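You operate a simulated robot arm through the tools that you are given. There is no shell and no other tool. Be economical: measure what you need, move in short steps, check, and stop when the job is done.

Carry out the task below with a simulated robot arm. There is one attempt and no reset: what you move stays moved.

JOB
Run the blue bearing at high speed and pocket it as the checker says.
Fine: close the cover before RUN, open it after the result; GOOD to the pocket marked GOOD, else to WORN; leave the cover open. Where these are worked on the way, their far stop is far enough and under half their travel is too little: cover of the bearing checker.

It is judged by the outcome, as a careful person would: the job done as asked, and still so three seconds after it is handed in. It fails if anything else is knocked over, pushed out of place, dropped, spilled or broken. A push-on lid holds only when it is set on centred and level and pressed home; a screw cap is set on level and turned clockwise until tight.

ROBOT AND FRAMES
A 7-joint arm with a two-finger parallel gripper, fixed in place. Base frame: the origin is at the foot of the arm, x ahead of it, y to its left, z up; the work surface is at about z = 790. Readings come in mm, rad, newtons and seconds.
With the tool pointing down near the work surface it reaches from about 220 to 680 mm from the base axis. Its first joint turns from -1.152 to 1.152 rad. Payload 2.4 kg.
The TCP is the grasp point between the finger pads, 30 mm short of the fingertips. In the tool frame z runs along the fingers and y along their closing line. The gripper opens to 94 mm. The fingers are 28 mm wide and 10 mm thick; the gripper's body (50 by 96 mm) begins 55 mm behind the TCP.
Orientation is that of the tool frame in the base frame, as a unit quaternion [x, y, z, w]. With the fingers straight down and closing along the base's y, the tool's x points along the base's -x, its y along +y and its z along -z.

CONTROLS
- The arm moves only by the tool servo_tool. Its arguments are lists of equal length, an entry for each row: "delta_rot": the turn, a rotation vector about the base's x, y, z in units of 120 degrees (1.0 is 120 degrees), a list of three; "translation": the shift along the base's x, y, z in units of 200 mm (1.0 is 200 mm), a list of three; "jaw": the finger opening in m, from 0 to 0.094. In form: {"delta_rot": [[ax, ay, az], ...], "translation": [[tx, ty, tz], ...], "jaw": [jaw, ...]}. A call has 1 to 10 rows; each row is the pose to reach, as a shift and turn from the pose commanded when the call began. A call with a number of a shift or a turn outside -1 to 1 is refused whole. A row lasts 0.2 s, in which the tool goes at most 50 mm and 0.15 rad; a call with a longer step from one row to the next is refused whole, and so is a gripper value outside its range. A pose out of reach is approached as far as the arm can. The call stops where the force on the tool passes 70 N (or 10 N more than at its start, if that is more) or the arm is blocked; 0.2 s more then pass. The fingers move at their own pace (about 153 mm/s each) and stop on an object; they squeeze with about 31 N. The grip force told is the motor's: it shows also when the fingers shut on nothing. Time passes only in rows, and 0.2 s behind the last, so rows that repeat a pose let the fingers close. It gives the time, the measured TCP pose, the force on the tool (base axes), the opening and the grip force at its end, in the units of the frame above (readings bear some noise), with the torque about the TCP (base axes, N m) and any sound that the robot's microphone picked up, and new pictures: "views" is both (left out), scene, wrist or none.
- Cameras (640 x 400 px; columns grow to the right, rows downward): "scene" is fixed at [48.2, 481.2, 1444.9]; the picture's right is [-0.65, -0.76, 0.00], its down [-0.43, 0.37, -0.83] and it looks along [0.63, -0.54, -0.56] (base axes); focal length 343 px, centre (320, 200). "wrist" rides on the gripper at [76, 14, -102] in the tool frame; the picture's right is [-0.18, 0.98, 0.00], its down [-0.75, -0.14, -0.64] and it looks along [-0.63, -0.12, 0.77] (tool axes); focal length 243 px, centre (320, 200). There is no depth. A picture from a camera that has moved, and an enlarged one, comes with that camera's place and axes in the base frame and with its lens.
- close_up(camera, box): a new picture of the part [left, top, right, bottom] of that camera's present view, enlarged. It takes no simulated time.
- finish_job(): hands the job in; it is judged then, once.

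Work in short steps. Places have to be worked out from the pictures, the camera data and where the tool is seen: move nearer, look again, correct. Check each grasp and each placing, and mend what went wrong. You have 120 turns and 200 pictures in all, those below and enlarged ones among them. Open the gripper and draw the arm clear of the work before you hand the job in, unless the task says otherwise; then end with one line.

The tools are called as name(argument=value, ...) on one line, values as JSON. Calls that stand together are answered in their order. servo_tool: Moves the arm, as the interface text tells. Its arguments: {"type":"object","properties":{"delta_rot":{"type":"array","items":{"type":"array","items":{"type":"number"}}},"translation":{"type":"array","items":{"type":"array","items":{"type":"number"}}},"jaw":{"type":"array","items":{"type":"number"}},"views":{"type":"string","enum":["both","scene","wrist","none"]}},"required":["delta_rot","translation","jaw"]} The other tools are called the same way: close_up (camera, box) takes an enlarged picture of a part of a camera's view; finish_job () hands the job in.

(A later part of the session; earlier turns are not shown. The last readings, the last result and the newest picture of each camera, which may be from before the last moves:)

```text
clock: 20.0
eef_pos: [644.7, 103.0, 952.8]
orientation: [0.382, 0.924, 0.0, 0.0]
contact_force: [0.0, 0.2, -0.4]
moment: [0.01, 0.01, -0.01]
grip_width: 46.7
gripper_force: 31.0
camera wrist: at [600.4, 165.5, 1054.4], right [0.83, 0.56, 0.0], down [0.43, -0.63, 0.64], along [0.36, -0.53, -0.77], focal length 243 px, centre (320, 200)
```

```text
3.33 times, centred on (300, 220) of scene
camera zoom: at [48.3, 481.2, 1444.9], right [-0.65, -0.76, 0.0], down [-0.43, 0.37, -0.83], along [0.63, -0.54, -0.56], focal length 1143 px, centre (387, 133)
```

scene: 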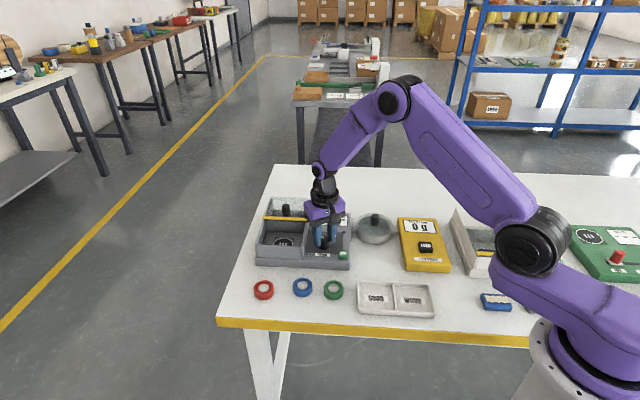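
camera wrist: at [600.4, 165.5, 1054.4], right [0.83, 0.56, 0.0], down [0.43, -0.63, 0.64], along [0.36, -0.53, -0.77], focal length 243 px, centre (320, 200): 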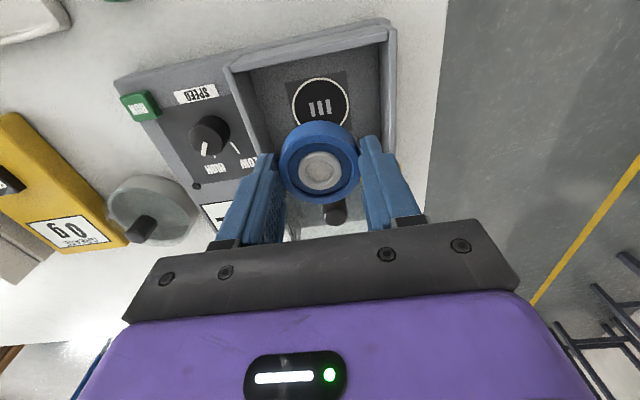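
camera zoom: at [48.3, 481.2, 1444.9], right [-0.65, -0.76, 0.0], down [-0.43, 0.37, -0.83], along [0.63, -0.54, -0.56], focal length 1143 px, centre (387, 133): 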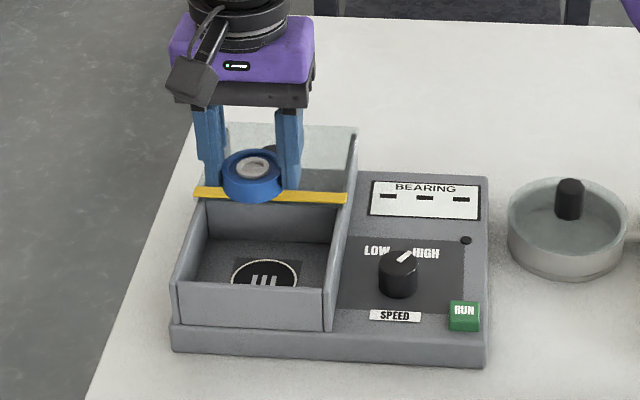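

Bearing lines up over the pad. Lowering into the chamber, stopping short of the floor.

servo_tool(delta_rot=[[0, 0, 0], [0, 0, 0], [0, 0, 0], [0, 0, 0]], translation=[[0, 0, -0.12], [0, 0, -0.24], [0, 0, -0.36], [0, 0, -0.42]], jaw=[0.0, 0.0, 0.0, 0.0], views="wrist")

close_up(camera="scene", box=[240, 180, 360, 280])

close_up(camera="wrist", box=[200, 40, 440, 240])

```text
clock: 21.0
eef_pos: [644.7, 104.3, 869.8]
orientation: [0.383, 0.924, 0.0, -0.001]
contact_force: [0.8, 0.1, -0.9]
moment: [0.05, 0.01, 0.02]
grip_width: 46.3
gripper_force: 30.9
camera wrist: at [600.1, 167.0, 971.3], right [0.83, 0.56, 0.0], down [0.43, -0.63, 0.64], along [0.36, -0.53, -0.77], focal length 243 px, centre (320, 200)
```

wrist: 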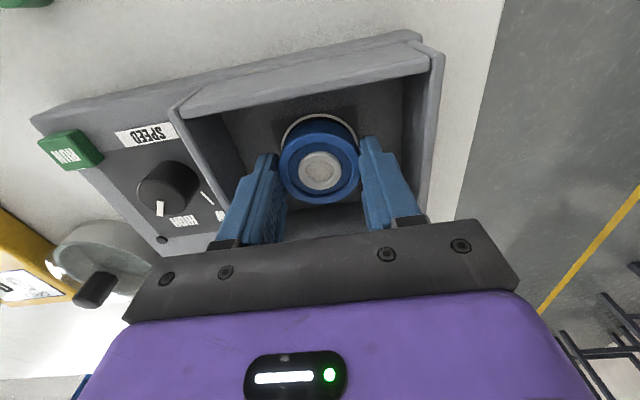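

```text
4.00 times, centred on (300, 230) of scene
camera zoom: at [48.3, 481.2, 1444.9], right [-0.65, -0.76, 0.0], down [-0.43, 0.37, -0.83], along [0.63, -0.54, -0.56], focal length 1372 px, centre (400, 80)
```

zoom: 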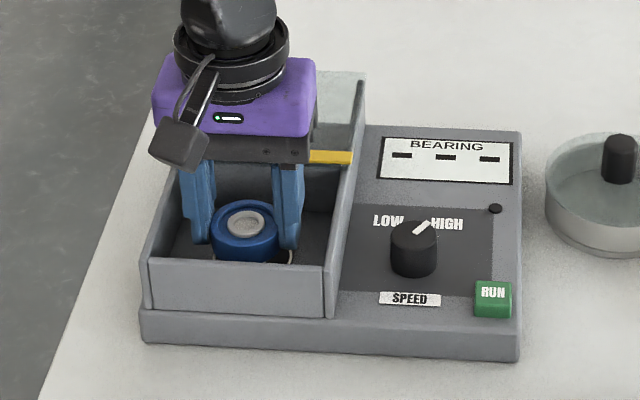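

```text
2.00 times, centred on (320, 140) of wrist
camera zoom: at [600.1, 167.0, 971.3], right [0.83, 0.56, 0.0], down [0.43, -0.63, 0.64], along [0.36, -0.53, -0.77], focal length 485 px, centre (320, 320)
```

zoom: 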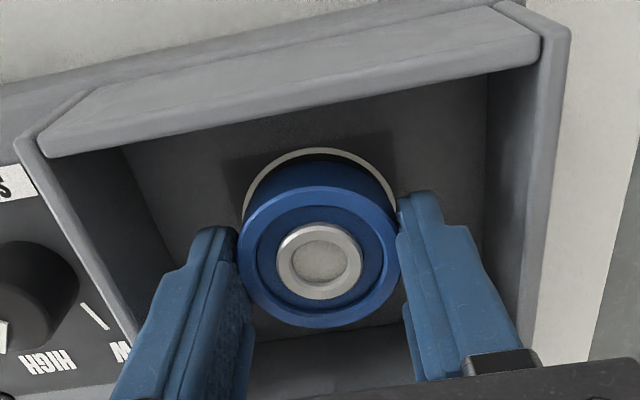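

Well centred. Easing down in small increments watching the force.

servo_tool(delta_rot=[[0, 0, 0], [0, 0, 0]], translation=[[0, 0, -0.02], [0, 0, -0.04]], jaw=[0.0, 0.0], views="none")

servo_tool(delta_rot=[[0, 0, 0], [0, 0, 0]], translation=[[0, 0, -0.015], [0, 0, -0.025]], jaw=[0.0, 0.0], views="none")

```text
clock: 21.6
eef_pos: [644.9, 103.0, 864.0]
orientation: [0.383, 0.924, 0.0, 0.0]
contact_force: [1.1, -0.6, -0.9]
moment: [0.0, 0.01, 0.02]
grip_width: 46.8
gripper_force: 31.1
```

```text
clock: 22.2
eef_pos: [643.5, 102.3, 857.0]
orientation: [0.383, 0.924, 0.0, -0.001]
contact_force: [0.1, 0.1, -0.2]
moment: [0.01, -0.02, 0.01]
grip_width: 46.3
gripper_force: 30.5
```

No contact yet; continuing down.

servo_tool(delta_rot=[[0, 0, 0], [0, 0, 0]], translation=[[0, 0, -0.012], [0, 0, -0.025]], jaw=[0.0, 0.0], views="wrist")

close_up(camera="wrist", box=[200, 40, 440, 240])

close_up(camera="scene", box=[250, 200, 330, 270])

```text
clock: 22.8
eef_pos: [644.8, 102.0, 852.2]
orientation: [0.382, 0.924, 0.0, 0.0]
contact_force: [0.6, 0.1, -0.9]
moment: [0.02, 0.02, 0.01]
grip_width: 46.4
gripper_force: 31.5
camera wrist: at [600.3, 166.7, 953.5], right [0.83, 0.56, 0.0], down [0.43, -0.63, 0.64], along [0.36, -0.53, -0.77], focal length 243 px, centre (320, 200)
```

wrist: 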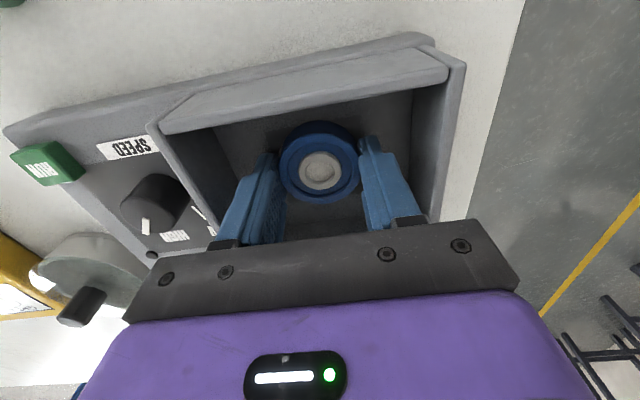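

```text
2.00 times, centred on (320, 140) of wrist
camera zoom: at [600.3, 166.7, 953.5], right [0.83, 0.56, 0.0], down [0.43, -0.63, 0.64], along [0.36, -0.53, -0.77], focal length 485 px, centre (320, 320)
```

zoom: 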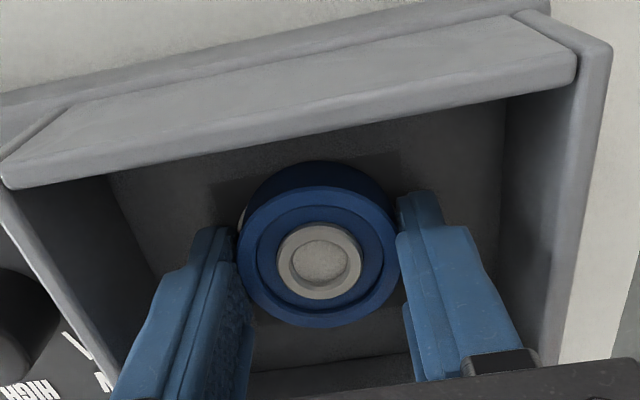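

```text
5.71 times, centred on (290, 235) of scene
camera zoom: at [48.3, 481.2, 1444.9], right [-0.65, -0.76, 0.0], down [-0.43, 0.37, -0.83], along [0.63, -0.54, -0.56], focal length 1960 px, centre (491, 0)
```

zoom: 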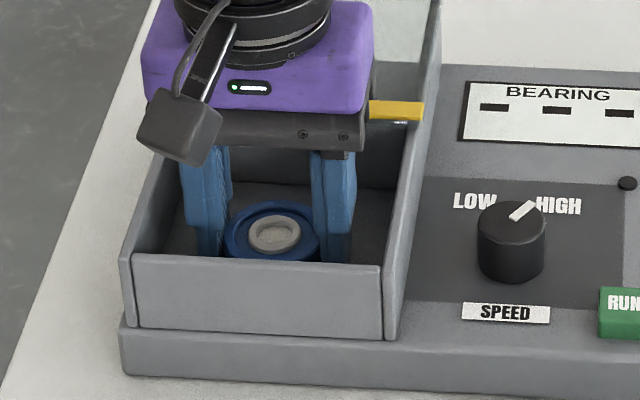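

Still free; the pad circle is nearly covered. Continuing in small steps.

servo_tool(delta_rot=[[0, 0, 0], [0, 0, 0]], translation=[[0, 0, -0.01], [0, 0, -0.02]], jaw=[0.0, 0.0], views="none")

servo_tool(delta_rot=[[0, 0, 0], [0, 0, 0]], translation=[[0, 0, -0.008], [0, 0, -0.015]], jaw=[0.0, 0.0], views="wrist")

close_up(camera="wrist", box=[200, 40, 440, 240])

```text
clock: 23.4
eef_pos: [646.1, 103.7, 850.7]
orientation: [0.383, 0.924, 0.001, 0.002]
contact_force: [-10.5, 1.1, 27.0]
moment: [-0.11, 0.52, -0.14]
grip_width: 46.4
gripper_force: 30.8
```

```text
clock: 24.0
eef_pos: [644.5, 103.1, 850.0]
orientation: [0.383, 0.924, 0.0, 0.001]
contact_force: [-17.3, -2.0, 55.1]
moment: [-0.62, 1.69, -0.01]
grip_width: 46.7
gripper_force: 31.4
camera wrist: at [601.4, 166.6, 951.4], right [0.83, 0.56, 0.0], down [0.43, -0.63, 0.64], along [0.37, -0.53, -0.77], focal length 243 px, centre (320, 200)
```

wrist: 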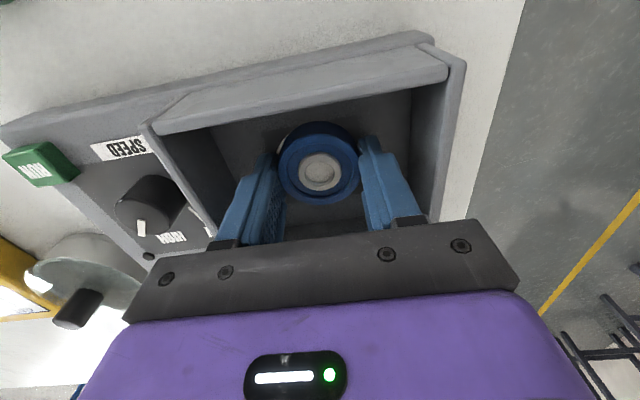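

```text
2.00 times, centred on (320, 140) of wrist
camera zoom: at [601.4, 166.6, 951.4], right [0.83, 0.56, 0.0], down [0.43, -0.63, 0.64], along [0.37, -0.53, -0.77], focal length 485 px, centre (320, 320)
```

zoom: 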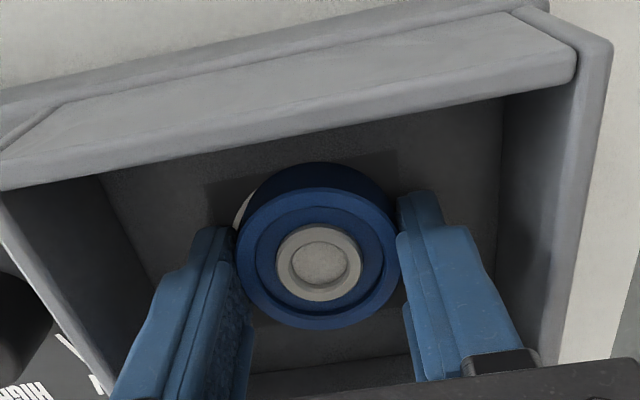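

The bearing is on the floor (contact at TCP≈851). I'll relieve the pressure, open, and rise clear.

servo_tool(delta_rot=[[0, 0, 0], [0, 0, 0], [0, 0, 0], [0, 0, 0], [0, 0, 0], [0, 0, 0]], translation=[[0, 0, 0.027], [0, 0, 0.027], [0, 0, 0.06], [0, 0, 0.2], [0, 0, 0.4], [0, 0, 0.58]], jaw=[0.0, 0.058, 0.058, 0.058, 0.058, 0.058], views="wrist")

close_up(camera="wrist", box=[200, 40, 440, 240])

close_up(camera="scene", box=[240, 180, 360, 280])

```text
clock: 25.4
eef_pos: [642.5, 102.2, 962.2]
orientation: [0.383, 0.924, -0.001, -0.001]
contact_force: [0.3, 0.3, -0.6]
moment: [-0.01, -0.01, -0.03]
grip_width: 58.1
gripper_force: 0.0
camera wrist: at [598.6, 165.8, 1064.2], right [0.83, 0.56, 0.0], down [0.43, -0.63, 0.64], along [0.36, -0.53, -0.77], focal length 243 px, centre (320, 200)
```

wrist: 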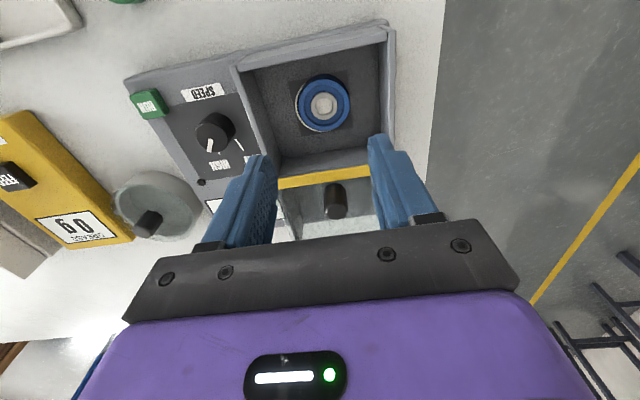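

```text
2.00 times, centred on (320, 140) of wrist
camera zoom: at [598.6, 165.8, 1064.2], right [0.83, 0.56, 0.0], down [0.43, -0.63, 0.64], along [0.36, -0.53, -0.77], focal length 485 px, centre (320, 320)
```

zoom: 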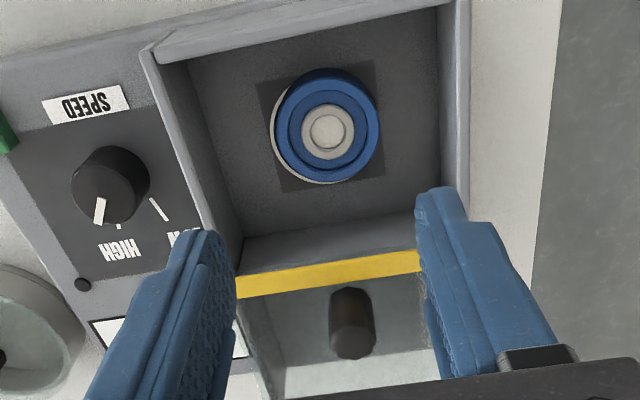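

```text
4.00 times, centred on (300, 230) of scene
camera zoom: at [48.2, 481.2, 1444.9], right [-0.65, -0.76, 0.0], down [-0.43, 0.37, -0.83], along [0.63, -0.54, -0.56], focal length 1372 px, centre (400, 80)
```

zoom: 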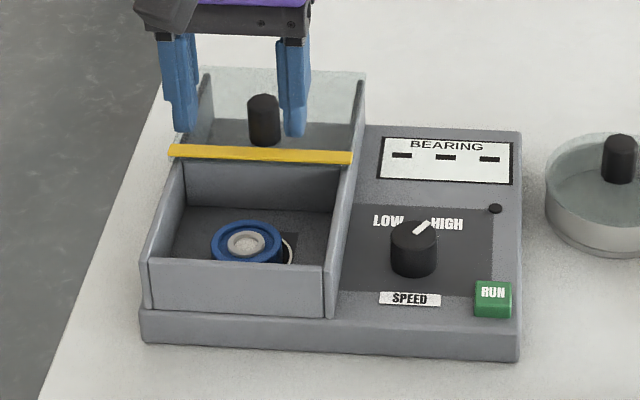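

Bearing is seated on the pad. Now I move above the cover knob (≈689,56) at the same height to check reach.

servo_tool(delta_rot=[[0, 0, 0], [0, 0, 0], [0, 0, 0]], translation=[[0.08, -0.08, 0], [0.16, -0.16, 0], [0.215, -0.235, 0]], jaw=[0.05, 0.045, 0.045], views="wrist")

close_up(camera="wrist", box=[220, 60, 420, 240])

close_up(camera="scene", box=[240, 160, 360, 280])

```text
clock: 26.2
eef_pos: [687.2, 56.2, 962.1]
orientation: [0.382, 0.924, 0.0, 0.0]
contact_force: [0.0, -0.1, 0.4]
moment: [-0.01, 0.03, 0.01]
grip_width: 45.1
gripper_force: 0.1
camera wrist: at [641.2, 119.2, 1063.7], right [0.82, 0.57, 0.0], down [0.43, -0.63, 0.64], along [0.36, -0.53, -0.77], focal length 243 px, centre (320, 200)
```

wrist: 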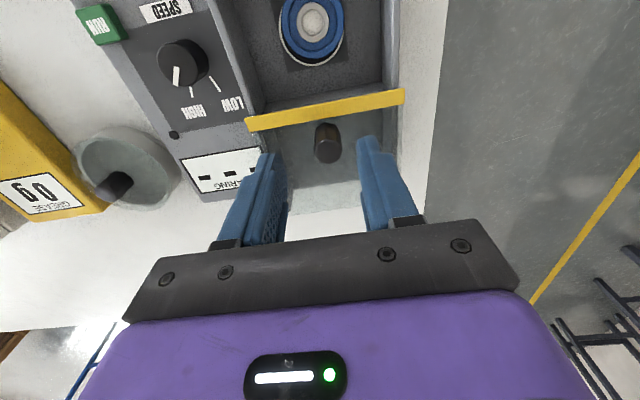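

```text
2.22 times, centred on (320, 150) of wrist
camera zoom: at [641.2, 119.2, 1063.7], right [0.82, 0.57, 0.0], down [0.43, -0.63, 0.64], along [0.36, -0.53, -0.77], focal length 539 px, centre (320, 311)
```

zoom: 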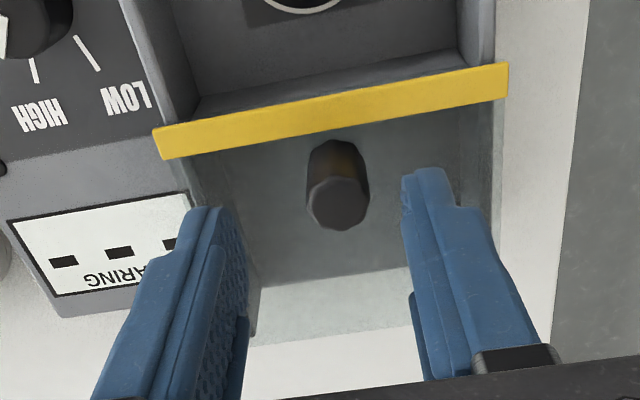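

```text
3.33 times, centred on (300, 220) of scene
camera zoom: at [48.2, 481.3, 1444.9], right [-0.65, -0.76, 0.0], down [-0.43, 0.37, -0.83], along [0.63, -0.54, -0.56], focal length 1143 px, centre (387, 133)
```

zoom: 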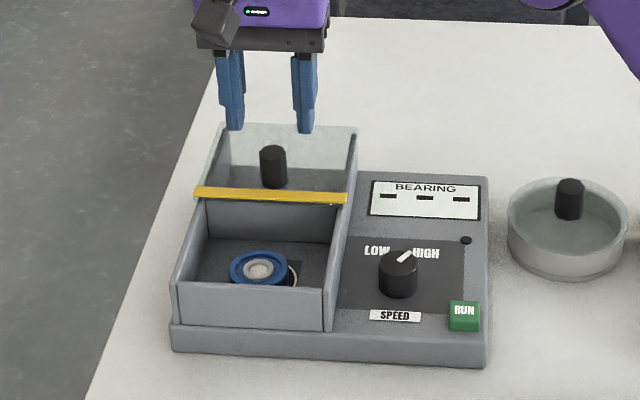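

Rays put the knob top nearer (697,50,901). I'll shift there and descend partway, then look.

servo_tool(delta_rot=[[0, 0, 0], [0, 0, 0], [0, 0, 0]], translation=[[0.04, -0.03, -0.04], [0.04, -0.03, -0.12], [0.04, -0.03, -0.15]], jaw=[0.045, 0.045, 0.045], views="wrist")

close_up(camera="wrist", box=[220, 60, 420, 240])

close_up(camera="scene", box=[250, 180, 330, 240])

```text
clock: 27.0
eef_pos: [694.7, 50.8, 932.3]
orientation: [0.384, 0.923, 0.0, 0.001]
contact_force: [-0.1, -0.4, 0.5]
moment: [0.01, -0.01, -0.01]
grip_width: 45.0
gripper_force: 0.1
camera wrist: at [650.4, 113.2, 1031.9], right [0.83, 0.56, 0.0], down [0.43, -0.63, 0.64], along [0.36, -0.53, -0.77], focal length 243 px, centre (320, 200)
```

wrist: 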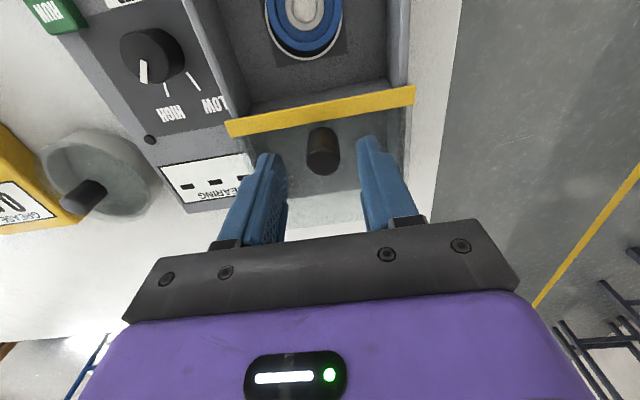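

```text
2.22 times, centred on (320, 150) of wrist
camera zoom: at [650.4, 113.2, 1031.9], right [0.83, 0.56, 0.0], down [0.43, -0.63, 0.64], along [0.36, -0.53, -0.77], focal length 539 px, centre (320, 311)
```

zoom: 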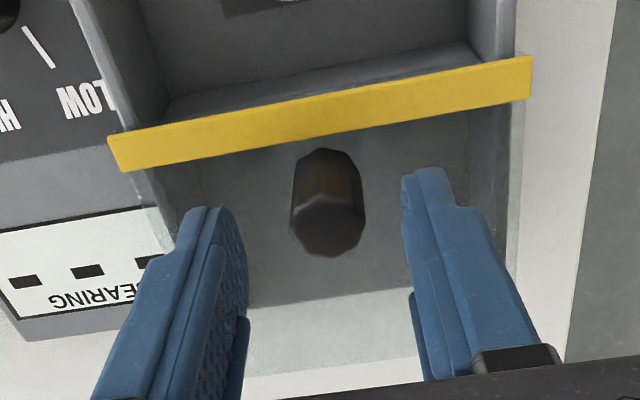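

```text
6.67 times, centred on (290, 210) of scene
camera zoom: at [48.2, 481.2, 1444.9], right [-0.65, -0.76, 0.0], down [-0.43, 0.37, -0.83], along [0.63, -0.54, -0.56], focal length 2286 px, centre (520, 133)
```

zoom: 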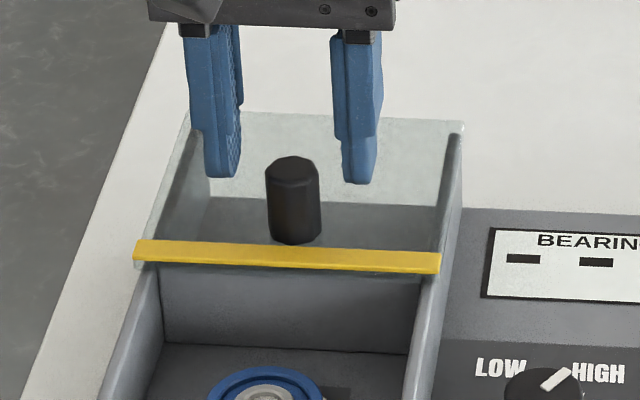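

Lined up within 2 mm. Descending to ≈912 and closing on the cover knob.

servo_tool(delta_rot=[[0, 0, 0], [0, 0, 0], [0, 0, 0], [0, 0, 0]], translation=[[0.008, 0.005, -0.05], [0.008, 0.005, -0.085], [0.008, 0.005, -0.085], [0.008, 0.005, -0.085]], jaw=[0.045, 0.045, 0.0, 0.0], views="none")

close_up(camera="scene", box=[250, 180, 330, 240])

```text
clock: 28.0
eef_pos: [694.8, 52.5, 914.3]
orientation: [0.382, 0.924, 0.0, 0.0]
contact_force: [4.7, 4.0, -2.3]
moment: [-0.32, -0.02, 0.01]
grip_width: 21.4
gripper_force: 44.8
```

```text
6.67 times, centred on (290, 210) of scene
camera zoom: at [48.4, 481.4, 1444.9], right [-0.65, -0.76, 0.0], down [-0.43, 0.37, -0.83], along [0.63, -0.54, -0.56], focal length 2286 px, centre (520, 133)
```

zoom: 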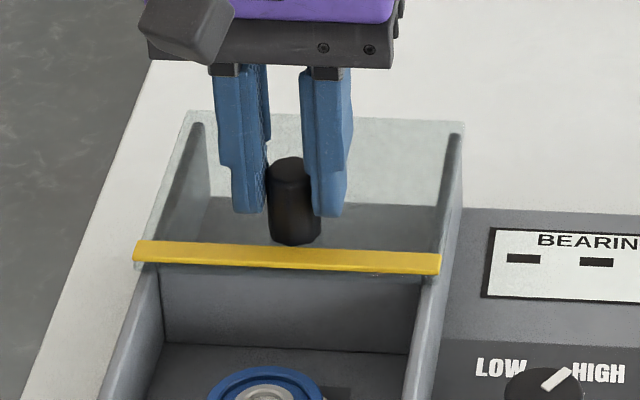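

Knob gripped (21.4 mm). Sliding the cover toward the front (-0.707,0.707), 60 mm first.

servo_tool(delta_rot=[[0, 0, 0], [0, 0, 0], [0, 0, 0], [0, 0, 0], [0, 0, 0], [0, 0, 0]], translation=[[-0.035, 0.035, 0], [-0.071, 0.071, 0], [-0.106, 0.106, 0], [-0.141, 0.141, 0], [-0.177, 0.177, 0], [-0.212, 0.212, 0]], jaw=[0.0, 0.0, 0.0, 0.0, 0.0, 0.0], views="scene")

close_up(camera="scene", box=[240, 180, 360, 280])

```text
clock: 29.4
eef_pos: [655.3, 91.6, 913.7]
orientation: [0.383, 0.924, -0.002, -0.001]
contact_force: [-13.1, -13.7, 2.1]
moment: [-0.34, -0.22, -0.18]
grip_width: 21.2
gripper_force: 44.4
```

scene: 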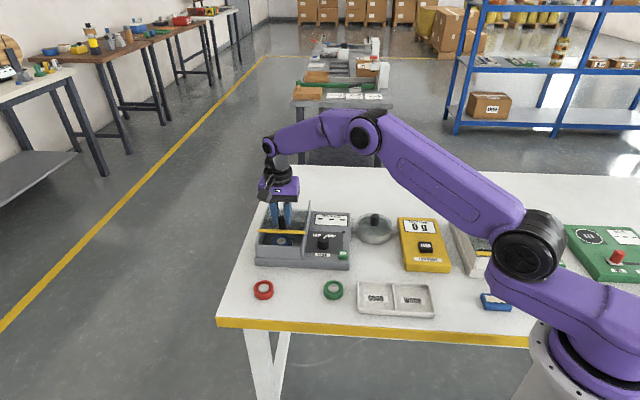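

```text
4.00 times, centred on (300, 230) of scene
camera zoom: at [47.9, 480.9, 1445.1], right [-0.65, -0.76, 0.0], down [-0.43, 0.37, -0.83], along [0.63, -0.54, -0.56], focal length 1372 px, centre (400, 80)
```

zoom: 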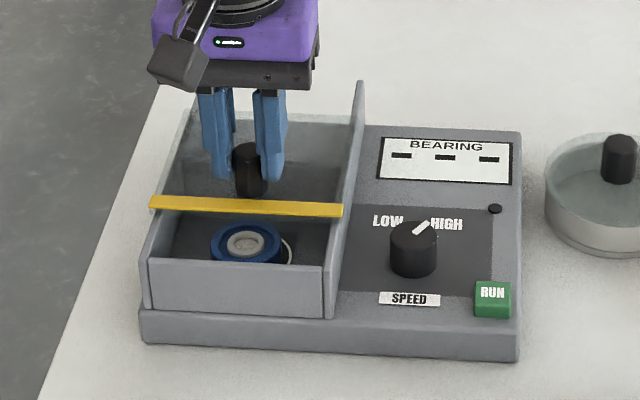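

It slides well with a slight side force; continuing about 50 mm with a small lateral correction until the stop.

servo_tool(delta_rot=[[0, 0, 0], [0, 0, 0], [0, 0, 0], [0, 0, 0], [0, 0, 0], [0, 0, 0]], translation=[[-0.035, 0.028, 0], [-0.075, 0.065, 0], [-0.112, 0.1, 0], [-0.147, 0.135, 0], [-0.172, 0.158, 0], [-0.19, 0.176, 0]], jaw=[0.0, 0.0, 0.0, 0.0, 0.0, 0.0], views="none")

close_up(camera="scene", box=[240, 180, 360, 280])

```text
clock: 30.8
eef_pos: [622.9, 124.4, 914.1]
orientation: [0.385, 0.923, 0.002, 0.005]
contact_force: [27.5, -18.0, -21.4]
moment: [-0.68, -0.28, 0.03]
grip_width: 21.9
gripper_force: 45.1
```

```text
4.00 times, centred on (300, 230) of scene
camera zoom: at [49.5, 480.9, 1445.0], right [-0.65, -0.76, 0.0], down [-0.43, 0.37, -0.83], along [0.63, -0.54, -0.56], focal length 1372 px, centre (400, 80)
```

zoom: 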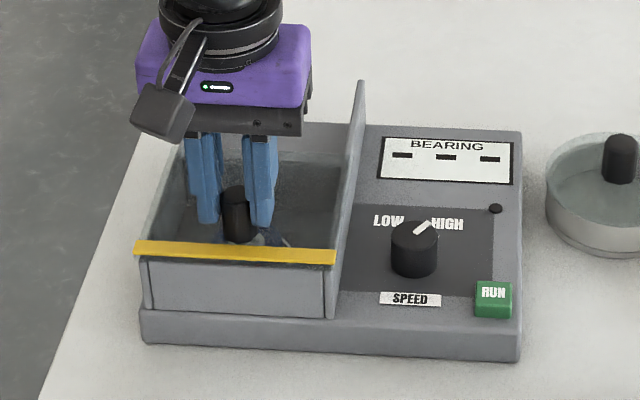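

The cover reached its front stop. I'll relax, release and rise, then look.

servo_tool(delta_rot=[[0, 0, 0], [0, 0, 0], [0, 0, 0], [0, 0, 0], [0, 0, 0]], translation=[[0.02, -0.017, 0], [0.02, -0.017, 0], [0.02, -0.017, 0.05], [0.02, -0.017, 0.2], [0.02, -0.017, 0.3]], jaw=[0.0, 0.045, 0.045, 0.045, 0.045], views="wrist")

close_up(camera="scene", box=[240, 180, 360, 280])

```text
clock: 32.0
eef_pos: [620.5, 124.4, 973.9]
orientation: [0.383, 0.924, 0.0, 0.0]
contact_force: [0.1, -0.7, 0.5]
moment: [0.02, 0.02, -0.02]
grip_width: 45.1
gripper_force: 0.1
camera wrist: at [576.4, 187.6, 1075.8], right [0.83, 0.56, 0.0], down [0.43, -0.63, 0.64], along [0.36, -0.53, -0.77], focal length 243 px, centre (320, 200)
```

wrist: 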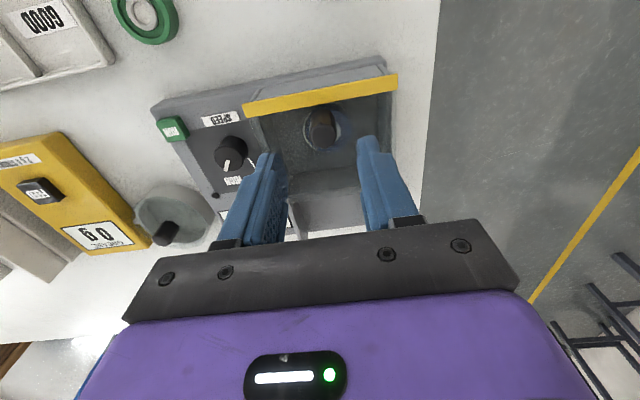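

```text
4.00 times, centred on (300, 230) of scene
camera zoom: at [48.2, 481.2, 1444.9], right [-0.65, -0.76, 0.0], down [-0.43, 0.37, -0.83], along [0.63, -0.54, -0.56], focal length 1372 px, centre (400, 80)
```

zoom: 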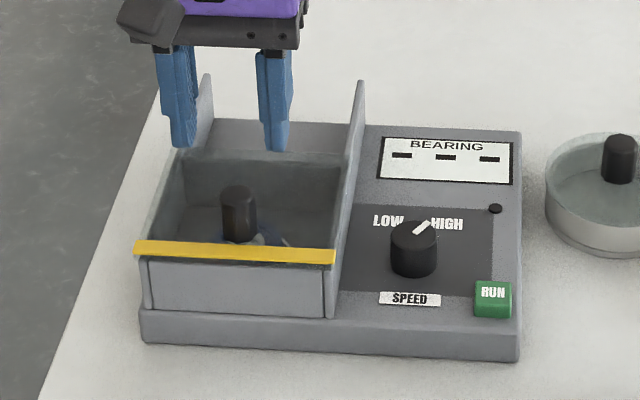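

Cover fully closed. Moving above RUN (≈508,10) with closed fingers.

servo_tool(delta_rot=[[0, 0, 0], [0, 0, 0], [0, 0, 0], [0, 0, 0], [0, 0, 0]], translation=[[-0.12, -0.12, 0], [-0.24, -0.24, -0.05], [-0.36, -0.36, -0.15], [-0.48, -0.48, -0.25], [-0.57, -0.575, -0.375]], jaw=[0.02, 0.0, 0.0, 0.0, 0.0], views="wrist")

close_up(camera="wrist", box=[240, 60, 400, 220])

close_up(camera="scene", box=[300, 205, 380, 275])

```text
clock: 33.2
eef_pos: [506.3, 10.1, 895.6]
orientation: [0.382, 0.924, 0.0, 0.0]
contact_force: [0.5, -0.6, 0.3]
moment: [-0.01, -0.01, 0.02]
grip_width: 0.0
gripper_force: 31.0
camera wrist: at [461.4, 73.2, 997.4], right [0.83, 0.56, 0.0], down [0.43, -0.63, 0.64], along [0.36, -0.53, -0.77], focal length 243 px, centre (320, 200)
```

wrist: 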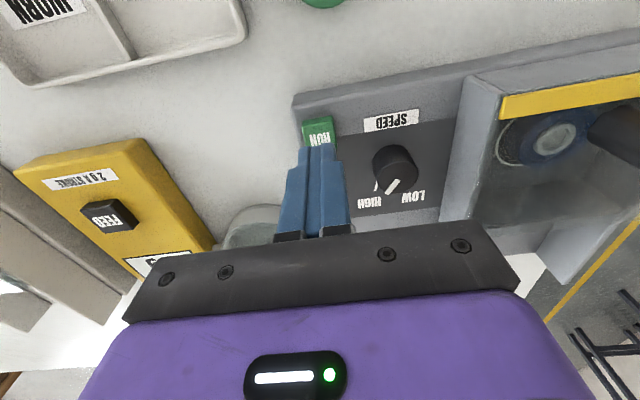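

```text
2.50 times, centred on (320, 140) of wrist
camera zoom: at [461.4, 73.2, 997.4], right [0.83, 0.56, 0.0], down [0.43, -0.63, 0.64], along [0.36, -0.53, -0.77], focal length 606 px, centre (320, 350)
```

zoom: 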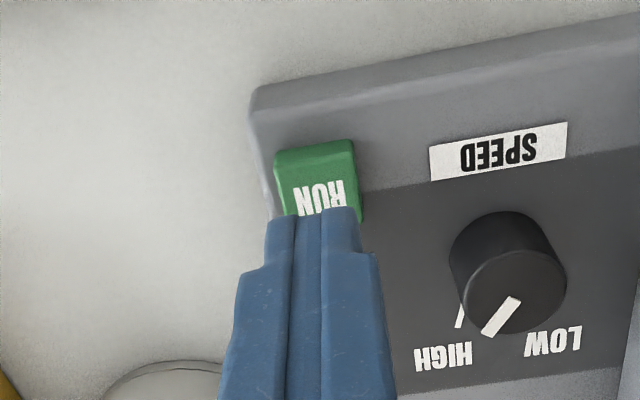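

```text
5.71 times, centred on (340, 240) of scene
camera zoom: at [48.2, 481.2, 1444.9], right [-0.65, -0.76, 0.0], down [-0.43, 0.37, -0.83], along [0.63, -0.54, -0.56], focal length 1960 px, centre (206, -29)
```

zoom: 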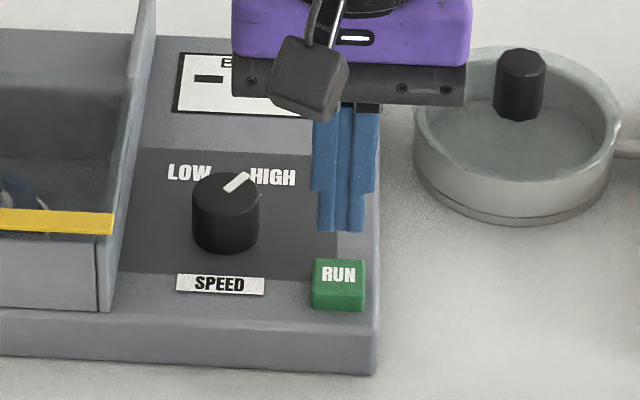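

Fingers are aligned over RUN. Descending until the button is pressed.

servo_tool(delta_rot=[[0, 0, 0], [0, 0, 0], [0, 0, 0]], translation=[[0, 0, -0.08], [0, 0, -0.12], [0, 0, -0.14]], jaw=[0.0, 0.0, 0.0], views="none")

close_up(camera="scene", box=[300, 205, 380, 275])

```text
clock: 34.0
eef_pos: [506.2, 9.8, 869.9]
orientation: [0.382, 0.924, 0.0, 0.0]
contact_force: [0.2, 0.6, -0.6]
moment: [0.03, -0.02, 0.0]
grip_width: 0.0
gripper_force: 30.4
```

```text
5.71 times, centred on (340, 240) of scene
camera zoom: at [48.2, 481.2, 1444.9], right [-0.65, -0.76, 0.0], down [-0.43, 0.37, -0.83], along [0.63, -0.54, -0.56], focal length 1960 px, centre (206, -29)
```

zoom: 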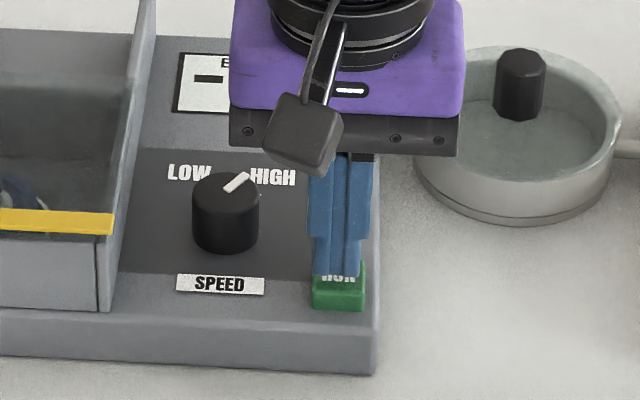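

Fingertips hover just above the button. Pressing in 2 mm steps.

servo_tool(delta_rot=[[0, 0, 0], [0, 0, 0], [0, 0, 0], [0, 0, 0]], translation=[[0, 0, -0.01], [0, 0, -0.02], [0, 0, -0.03], [0, 0, -0.04]], jaw=[0.0, 0.0, 0.0, 0.0], views="none")

close_up(camera="scene", box=[280, 195, 380, 275])

```text
clock: 35.0
eef_pos: [506.9, 10.0, 862.6]
orientation: [0.382, 0.924, -0.001, 0.0]
contact_force: [-0.4, 0.1, 0.1]
moment: [-0.01, 0.04, -0.03]
grip_width: 0.0
gripper_force: 31.1
```

```text
5.00 times, centred on (330, 235) of scene
camera zoom: at [48.2, 481.2, 1444.9], right [-0.65, -0.76, 0.0], down [-0.43, 0.37, -0.83], along [0.63, -0.54, -0.56], focal length 1715 px, centre (270, 25)
```

zoom: 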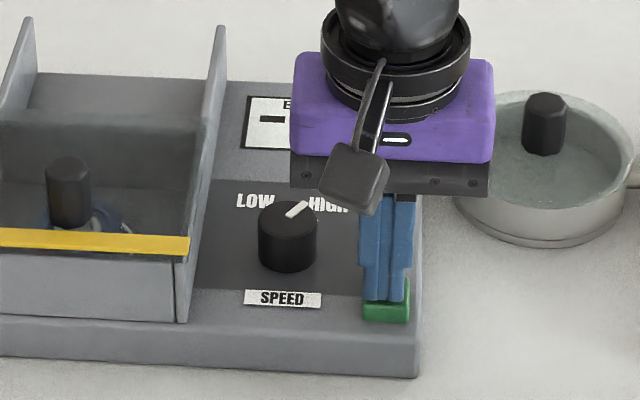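

No contact yet; continuing down.

servo_tool(delta_rot=[[0, 0, 0], [0, 0, 0], [0, 0, 0], [0, 0, 0]], translation=[[0, 0, -0.01], [0, 0, -0.02], [0, 0, -0.03], [0, 0, -0.04]], jaw=[0.0, 0.0, 0.0, 0.0], views="none")

close_up(camera="scene", box=[280, 195, 380, 275])

```text
clock: 36.0
eef_pos: [507.7, 10.6, 855.1]
orientation: [0.383, 0.924, -0.001, 0.001]
contact_force: [-0.6, -0.6, 9.3]
moment: [-0.01, 0.02, -0.04]
grip_width: 0.0
gripper_force: 30.7
heard: click
```

```text
5.00 times, centred on (330, 235) of scene
camera zoom: at [48.1, 481.2, 1444.9], right [-0.65, -0.76, 0.0], down [-0.43, 0.37, -0.83], along [0.63, -0.54, -0.56], focal length 1715 px, centre (270, 25)
```

zoom: 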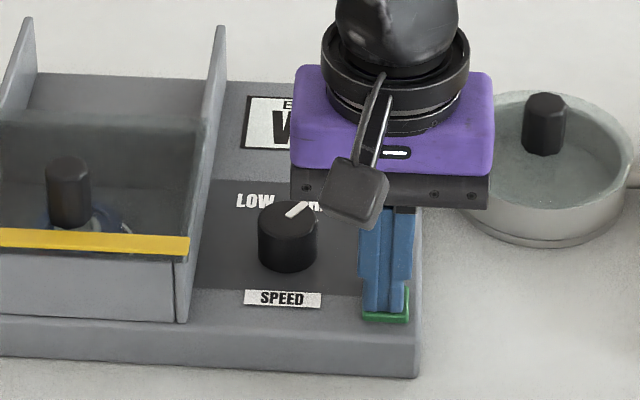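

A click was heard and the display changed. Rising straight up and moving away to read it.

servo_tool(delta_rot=[[0, 0, 0], [0, 0, 0], [0, 0, 0], [0, 0, 0]], translation=[[0, 0, 0.1], [0, 0, 0.3], [0, 0, 0.48], [-0.05, 0.15, 0.55]], jaw=[0.0, 0.0, 0.0, 0.0], views="none")

close_up(camera="scene", box=[280, 195, 380, 275])

```text
clock: 37.0
eef_pos: [498.2, 39.4, 960.8]
orientation: [0.383, 0.924, 0.0, 0.0]
contact_force: [0.0, 0.4, 0.0]
moment: [-0.03, -0.04, -0.04]
grip_width: 0.1
gripper_force: 31.2
```

```text
5.00 times, centred on (330, 235) of scene
camera zoom: at [48.3, 481.2, 1444.9], right [-0.65, -0.76, 0.0], down [-0.43, 0.37, -0.83], along [0.63, -0.54, -0.56], focal length 1715 px, centre (270, 25)
```

zoom: 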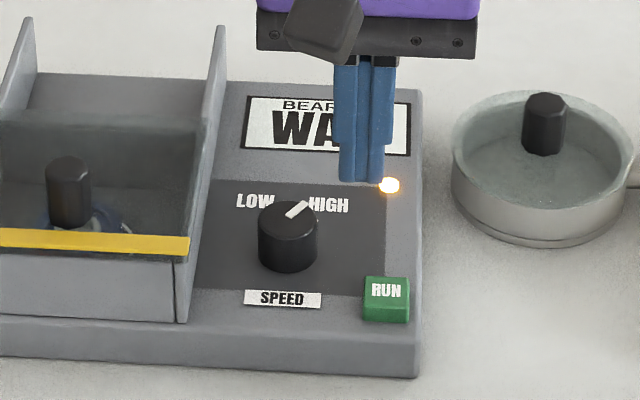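

It reads WAIT with the lamp lit. I'll move back above the closed cover's knob while waiting for the result.

servo_tool(delta_rot=[[0, 0, 0], [0, 0, 0], [0, 0, 0], [0, 0, 0], [0, 0, 0], [0, 0, 0]], translation=[[0.12, 0.08, 0.05], [0.24, 0.16, 0.05], [0.36, 0.25, 0.05], [0.48, 0.34, 0.05], [0.62, 0.425, 0.05], [0.62, 0.425, 0.05]], jaw=[0.0, 0.0, 0.02, 0.045, 0.045, 0.045], views="wrist")

close_up(camera="scene", box=[280, 195, 380, 275])

close_up(camera="wrist", box=[220, 40, 420, 240])

```text
clock: 38.4
eef_pos: [621.0, 122.5, 976.4]
orientation: [0.382, 0.924, 0.0, 0.001]
contact_force: [0.2, 1.2, -0.1]
moment: [-0.02, 0.01, -0.04]
grip_width: 44.4
gripper_force: 0.1
camera wrist: at [577.2, 185.6, 1078.0], right [0.83, 0.56, 0.0], down [0.43, -0.63, 0.64], along [0.36, -0.53, -0.77], focal length 243 px, centre (320, 200)
```

wrist: 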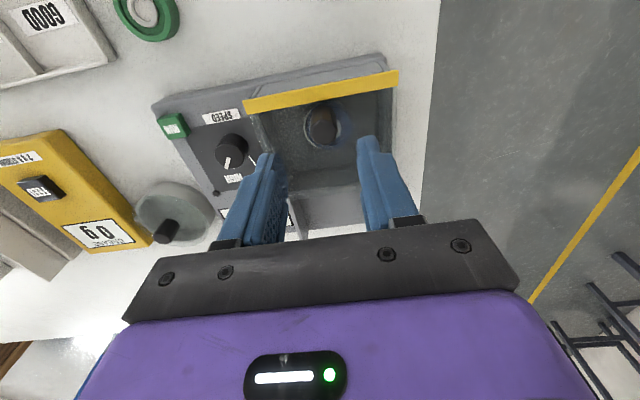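

```text
5.00 times, centred on (330, 235) of scene
camera zoom: at [48.2, 481.3, 1444.9], right [-0.65, -0.76, 0.0], down [-0.43, 0.37, -0.83], along [0.63, -0.54, -0.56], focal length 1715 px, centre (270, 25)
```

zoom: 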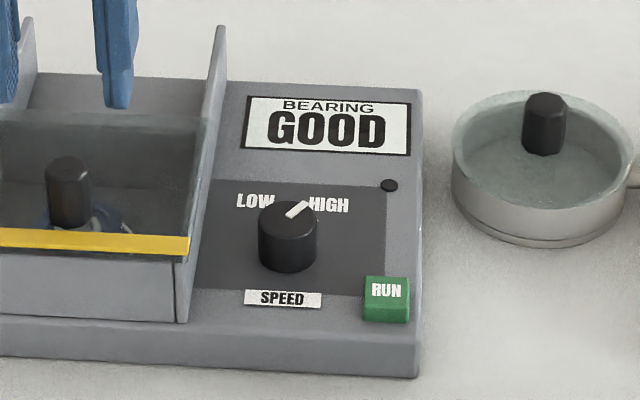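

```text
2.00 times, centred on (320, 140) of wrist
camera zoom: at [577.2, 185.6, 1078.0], right [0.83, 0.56, 0.0], down [0.43, -0.63, 0.64], along [0.36, -0.53, -0.77], focal length 485 px, centre (320, 320)
```

zoom: 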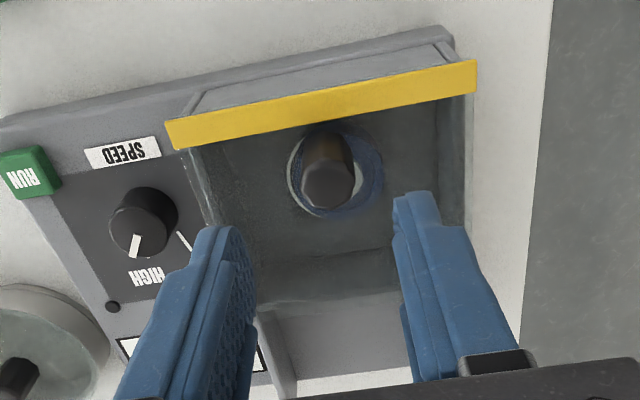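

Result: GOOD. Descending onto the cover knob and gripping it to open.

servo_tool(delta_rot=[[0, 0, 0], [0, 0, 0], [0, 0, 0], [0, 0, 0], [0, 0, 0]], translation=[[0.01, 0.007, -0.15], [0.01, 0.007, -0.25], [0.01, 0.007, -0.295], [0.01, 0.007, -0.295], [0.01, 0.007, -0.295]], jaw=[0.045, 0.045, 0.045, 0.0, 0.0], views="none")

close_up(camera="scene", box=[240, 180, 360, 280])

```text
clock: 39.6
eef_pos: [622.0, 125.7, 917.3]
orientation: [0.384, 0.923, -0.001, 0.0]
contact_force: [-7.6, -5.8, 2.0]
moment: [0.08, 0.0, -0.01]
grip_width: 21.6
gripper_force: 44.5
```

```text
4.00 times, centred on (300, 230) of scene
camera zoom: at [48.0, 481.1, 1445.0], right [-0.65, -0.76, 0.0], down [-0.43, 0.37, -0.83], along [0.63, -0.54, -0.56], focal length 1372 px, centre (400, 80)
```

zoom: 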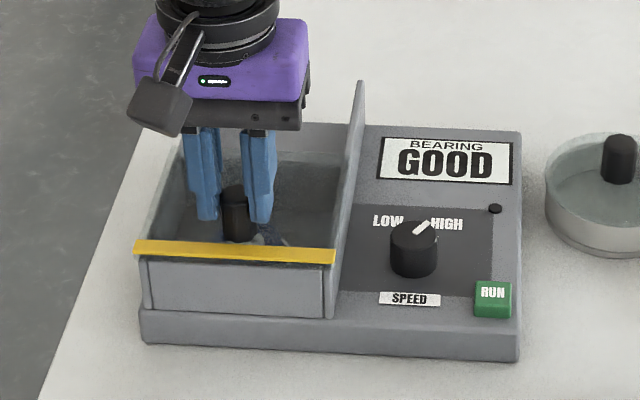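

Gripped. Sliding the cover back toward its rear stop (~102 mm).

servo_tool(delta_rot=[[0, 0, 0], [0, 0, 0], [0, 0, 0], [0, 0, 0], [0, 0, 0], [0, 0, 0], [0, 0, 0], [0, 0, 0], [0, 0, 0], [0, 0, 0]], translation=[[0.033, -0.04, 0], [0.07, -0.078, 0], [0.107, -0.115, 0], [0.145, -0.152, 0], [0.182, -0.19, 0], [0.22, -0.227, 0], [0.257, -0.265, 0], [0.295, -0.302, 0], [0.33, -0.337, 0], [0.36, -0.367, 0]], jaw=[0.0, 0.0, 0.0, 0.0, 0.0, 0.0, 0.0, 0.0, 0.0, 0.0], views="none")

close_up(camera="scene", box=[240, 180, 360, 280])

```text
clock: 41.8
eef_pos: [695.2, 51.6, 916.6]
orientation: [0.382, 0.924, 0.001, 0.002]
contact_force: [-10.2, -11.3, 22.6]
moment: [-0.4, 0.53, -0.24]
grip_width: 21.4
gripper_force: 44.5
```

```text
4.00 times, centred on (300, 230) of scene
camera zoom: at [47.5, 480.9, 1445.1], right [-0.65, -0.76, 0.0], down [-0.43, 0.37, -0.83], along [0.63, -0.54, -0.56], focal length 1372 px, centre (400, 80)
```

zoom: 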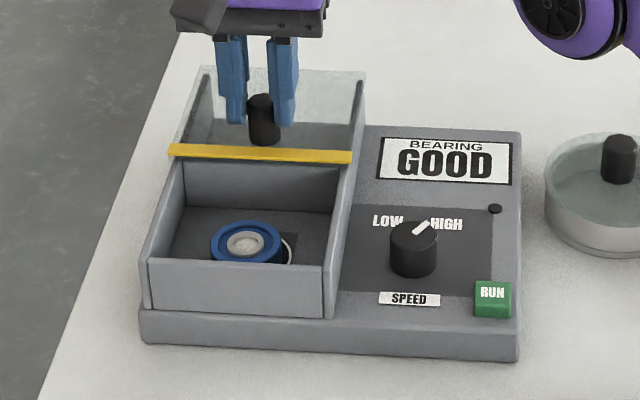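

Cover is fully open again. Releasing, rising, and returning above the bearing.

servo_tool(delta_rot=[[0, 0, 0], [0, 0, 0], [0, 0, 0], [0, 0, 0], [0, 0, 0], [0, 0, 0]], translation=[[0, 0, 0], [0, 0, 0.1], [0, 0, 0.22], [-0.125, 0.125, 0.22], [-0.251, 0.249, 0.22], [-0.251, 0.249, 0.22]], jaw=[0.045, 0.045, 0.045, 0.058, 0.058, 0.058], views="wrist")

close_up(camera="wrist", box=[200, 40, 440, 240])

close_up(camera="scene", box=[240, 160, 360, 280])

```text
clock: 43.2
eef_pos: [646.0, 105.5, 961.1]
orientation: [0.382, 0.924, 0.0, -0.001]
contact_force: [-0.4, 0.0, 0.4]
moment: [-0.01, 0.01, -0.01]
grip_width: 58.1
gripper_force: 0.0
camera wrist: at [601.3, 168.2, 1062.7], right [0.83, 0.56, 0.0], down [0.43, -0.63, 0.64], along [0.36, -0.53, -0.77], focal length 243 px, centre (320, 200)
```

wrist: 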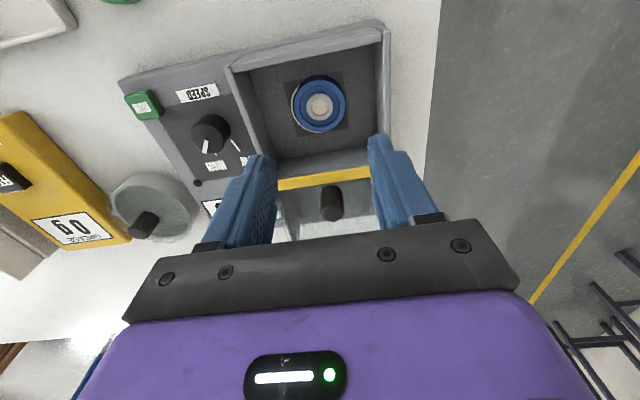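

```text
2.00 times, centred on (320, 140) of wrist
camera zoom: at [601.3, 168.2, 1062.7], right [0.83, 0.56, 0.0], down [0.43, -0.63, 0.64], along [0.36, -0.53, -0.77], focal length 485 px, centre (320, 320)
```

zoom: 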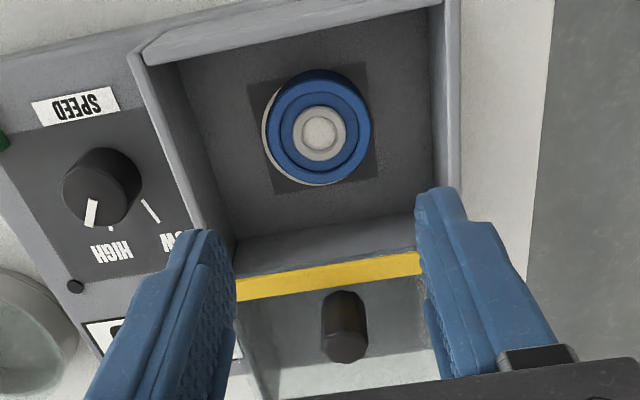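

```text
3.33 times, centred on (300, 220) of scene
camera zoom: at [48.2, 481.3, 1444.9], right [-0.65, -0.76, 0.0], down [-0.43, 0.37, -0.83], along [0.63, -0.54, -0.56], focal length 1143 px, centre (387, 133)
```

zoom: 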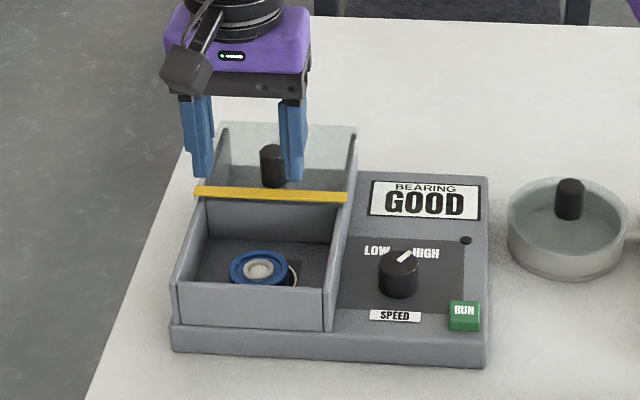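

Bearing is centred beneath the tool. Descending into the chamber and gripping.

servo_tool(delta_rot=[[0, 0, 0], [0, 0, 0], [0, 0, 0], [0, 0, 0], [0, 0, 0], [0, 0, 0], [0, 0, 0], [0, 0, 0]], translation=[[0, 0, -0.15], [0, 0, -0.3], [0, 0, -0.42], [0, 0, -0.5], [0, 0, -0.535], [0, 0, -0.535], [0, 0, -0.535], [0, 0, -0.535]], jaw=[0.058, 0.058, 0.058, 0.058, 0.058, 0.02, 0.0, 0.0], views="wrist")

close_up(camera="wrist", box=[200, 40, 440, 240])

```text
clock: 45.0
eef_pos: [645.1, 105.1, 851.0]
orientation: [0.383, 0.924, 0.001, 0.0]
contact_force: [0.1, 0.3, -0.4]
moment: [0.01, -0.02, 0.01]
grip_width: 46.5
gripper_force: 31.2
camera wrist: at [600.9, 167.9, 952.9], right [0.83, 0.56, 0.0], down [0.43, -0.63, 0.64], along [0.36, -0.53, -0.77], focal length 243 px, centre (320, 200)
```

wrist: 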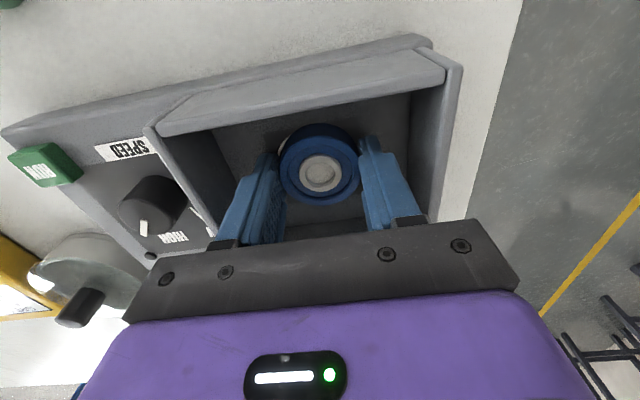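

```text
2.00 times, centred on (320, 140) of wrist
camera zoom: at [600.9, 167.9, 952.9], right [0.83, 0.56, 0.0], down [0.43, -0.63, 0.64], along [0.36, -0.53, -0.77], focal length 485 px, centre (320, 320)
```

zoom: 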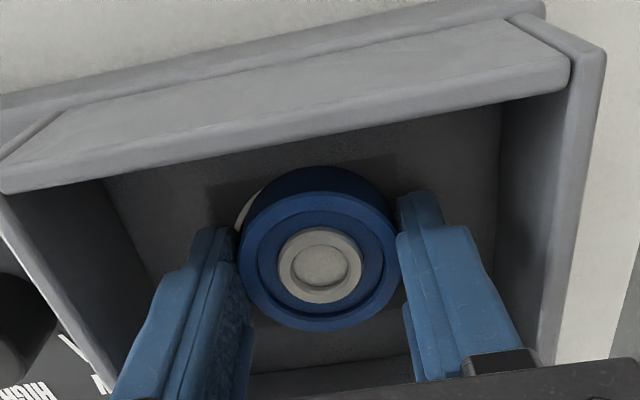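

Held at 46.5 mm. Lifting gently out of the chamber.

servo_tool(delta_rot=[[0, 0, 0], [0, 0, 0], [0, 0, 0], [0, 0, 0], [0, 0, 0], [0, 0, 0]], translation=[[0, 0, 0.03], [0, 0, 0.1], [0, 0, 0.2], [0, 0, 0.32], [0, 0, 0.44], [0, 0, 0.52]], jaw=[0.0, 0.0, 0.0, 0.0, 0.0, 0.0], views="none")

```text
clock: 46.4
eef_pos: [645.6, 104.7, 956.2]
orientation: [0.383, 0.924, 0.0, 0.0]
contact_force: [0.1, 0.6, -1.0]
moment: [0.01, 0.02, -0.01]
grip_width: 46.5
gripper_force: 31.4
```

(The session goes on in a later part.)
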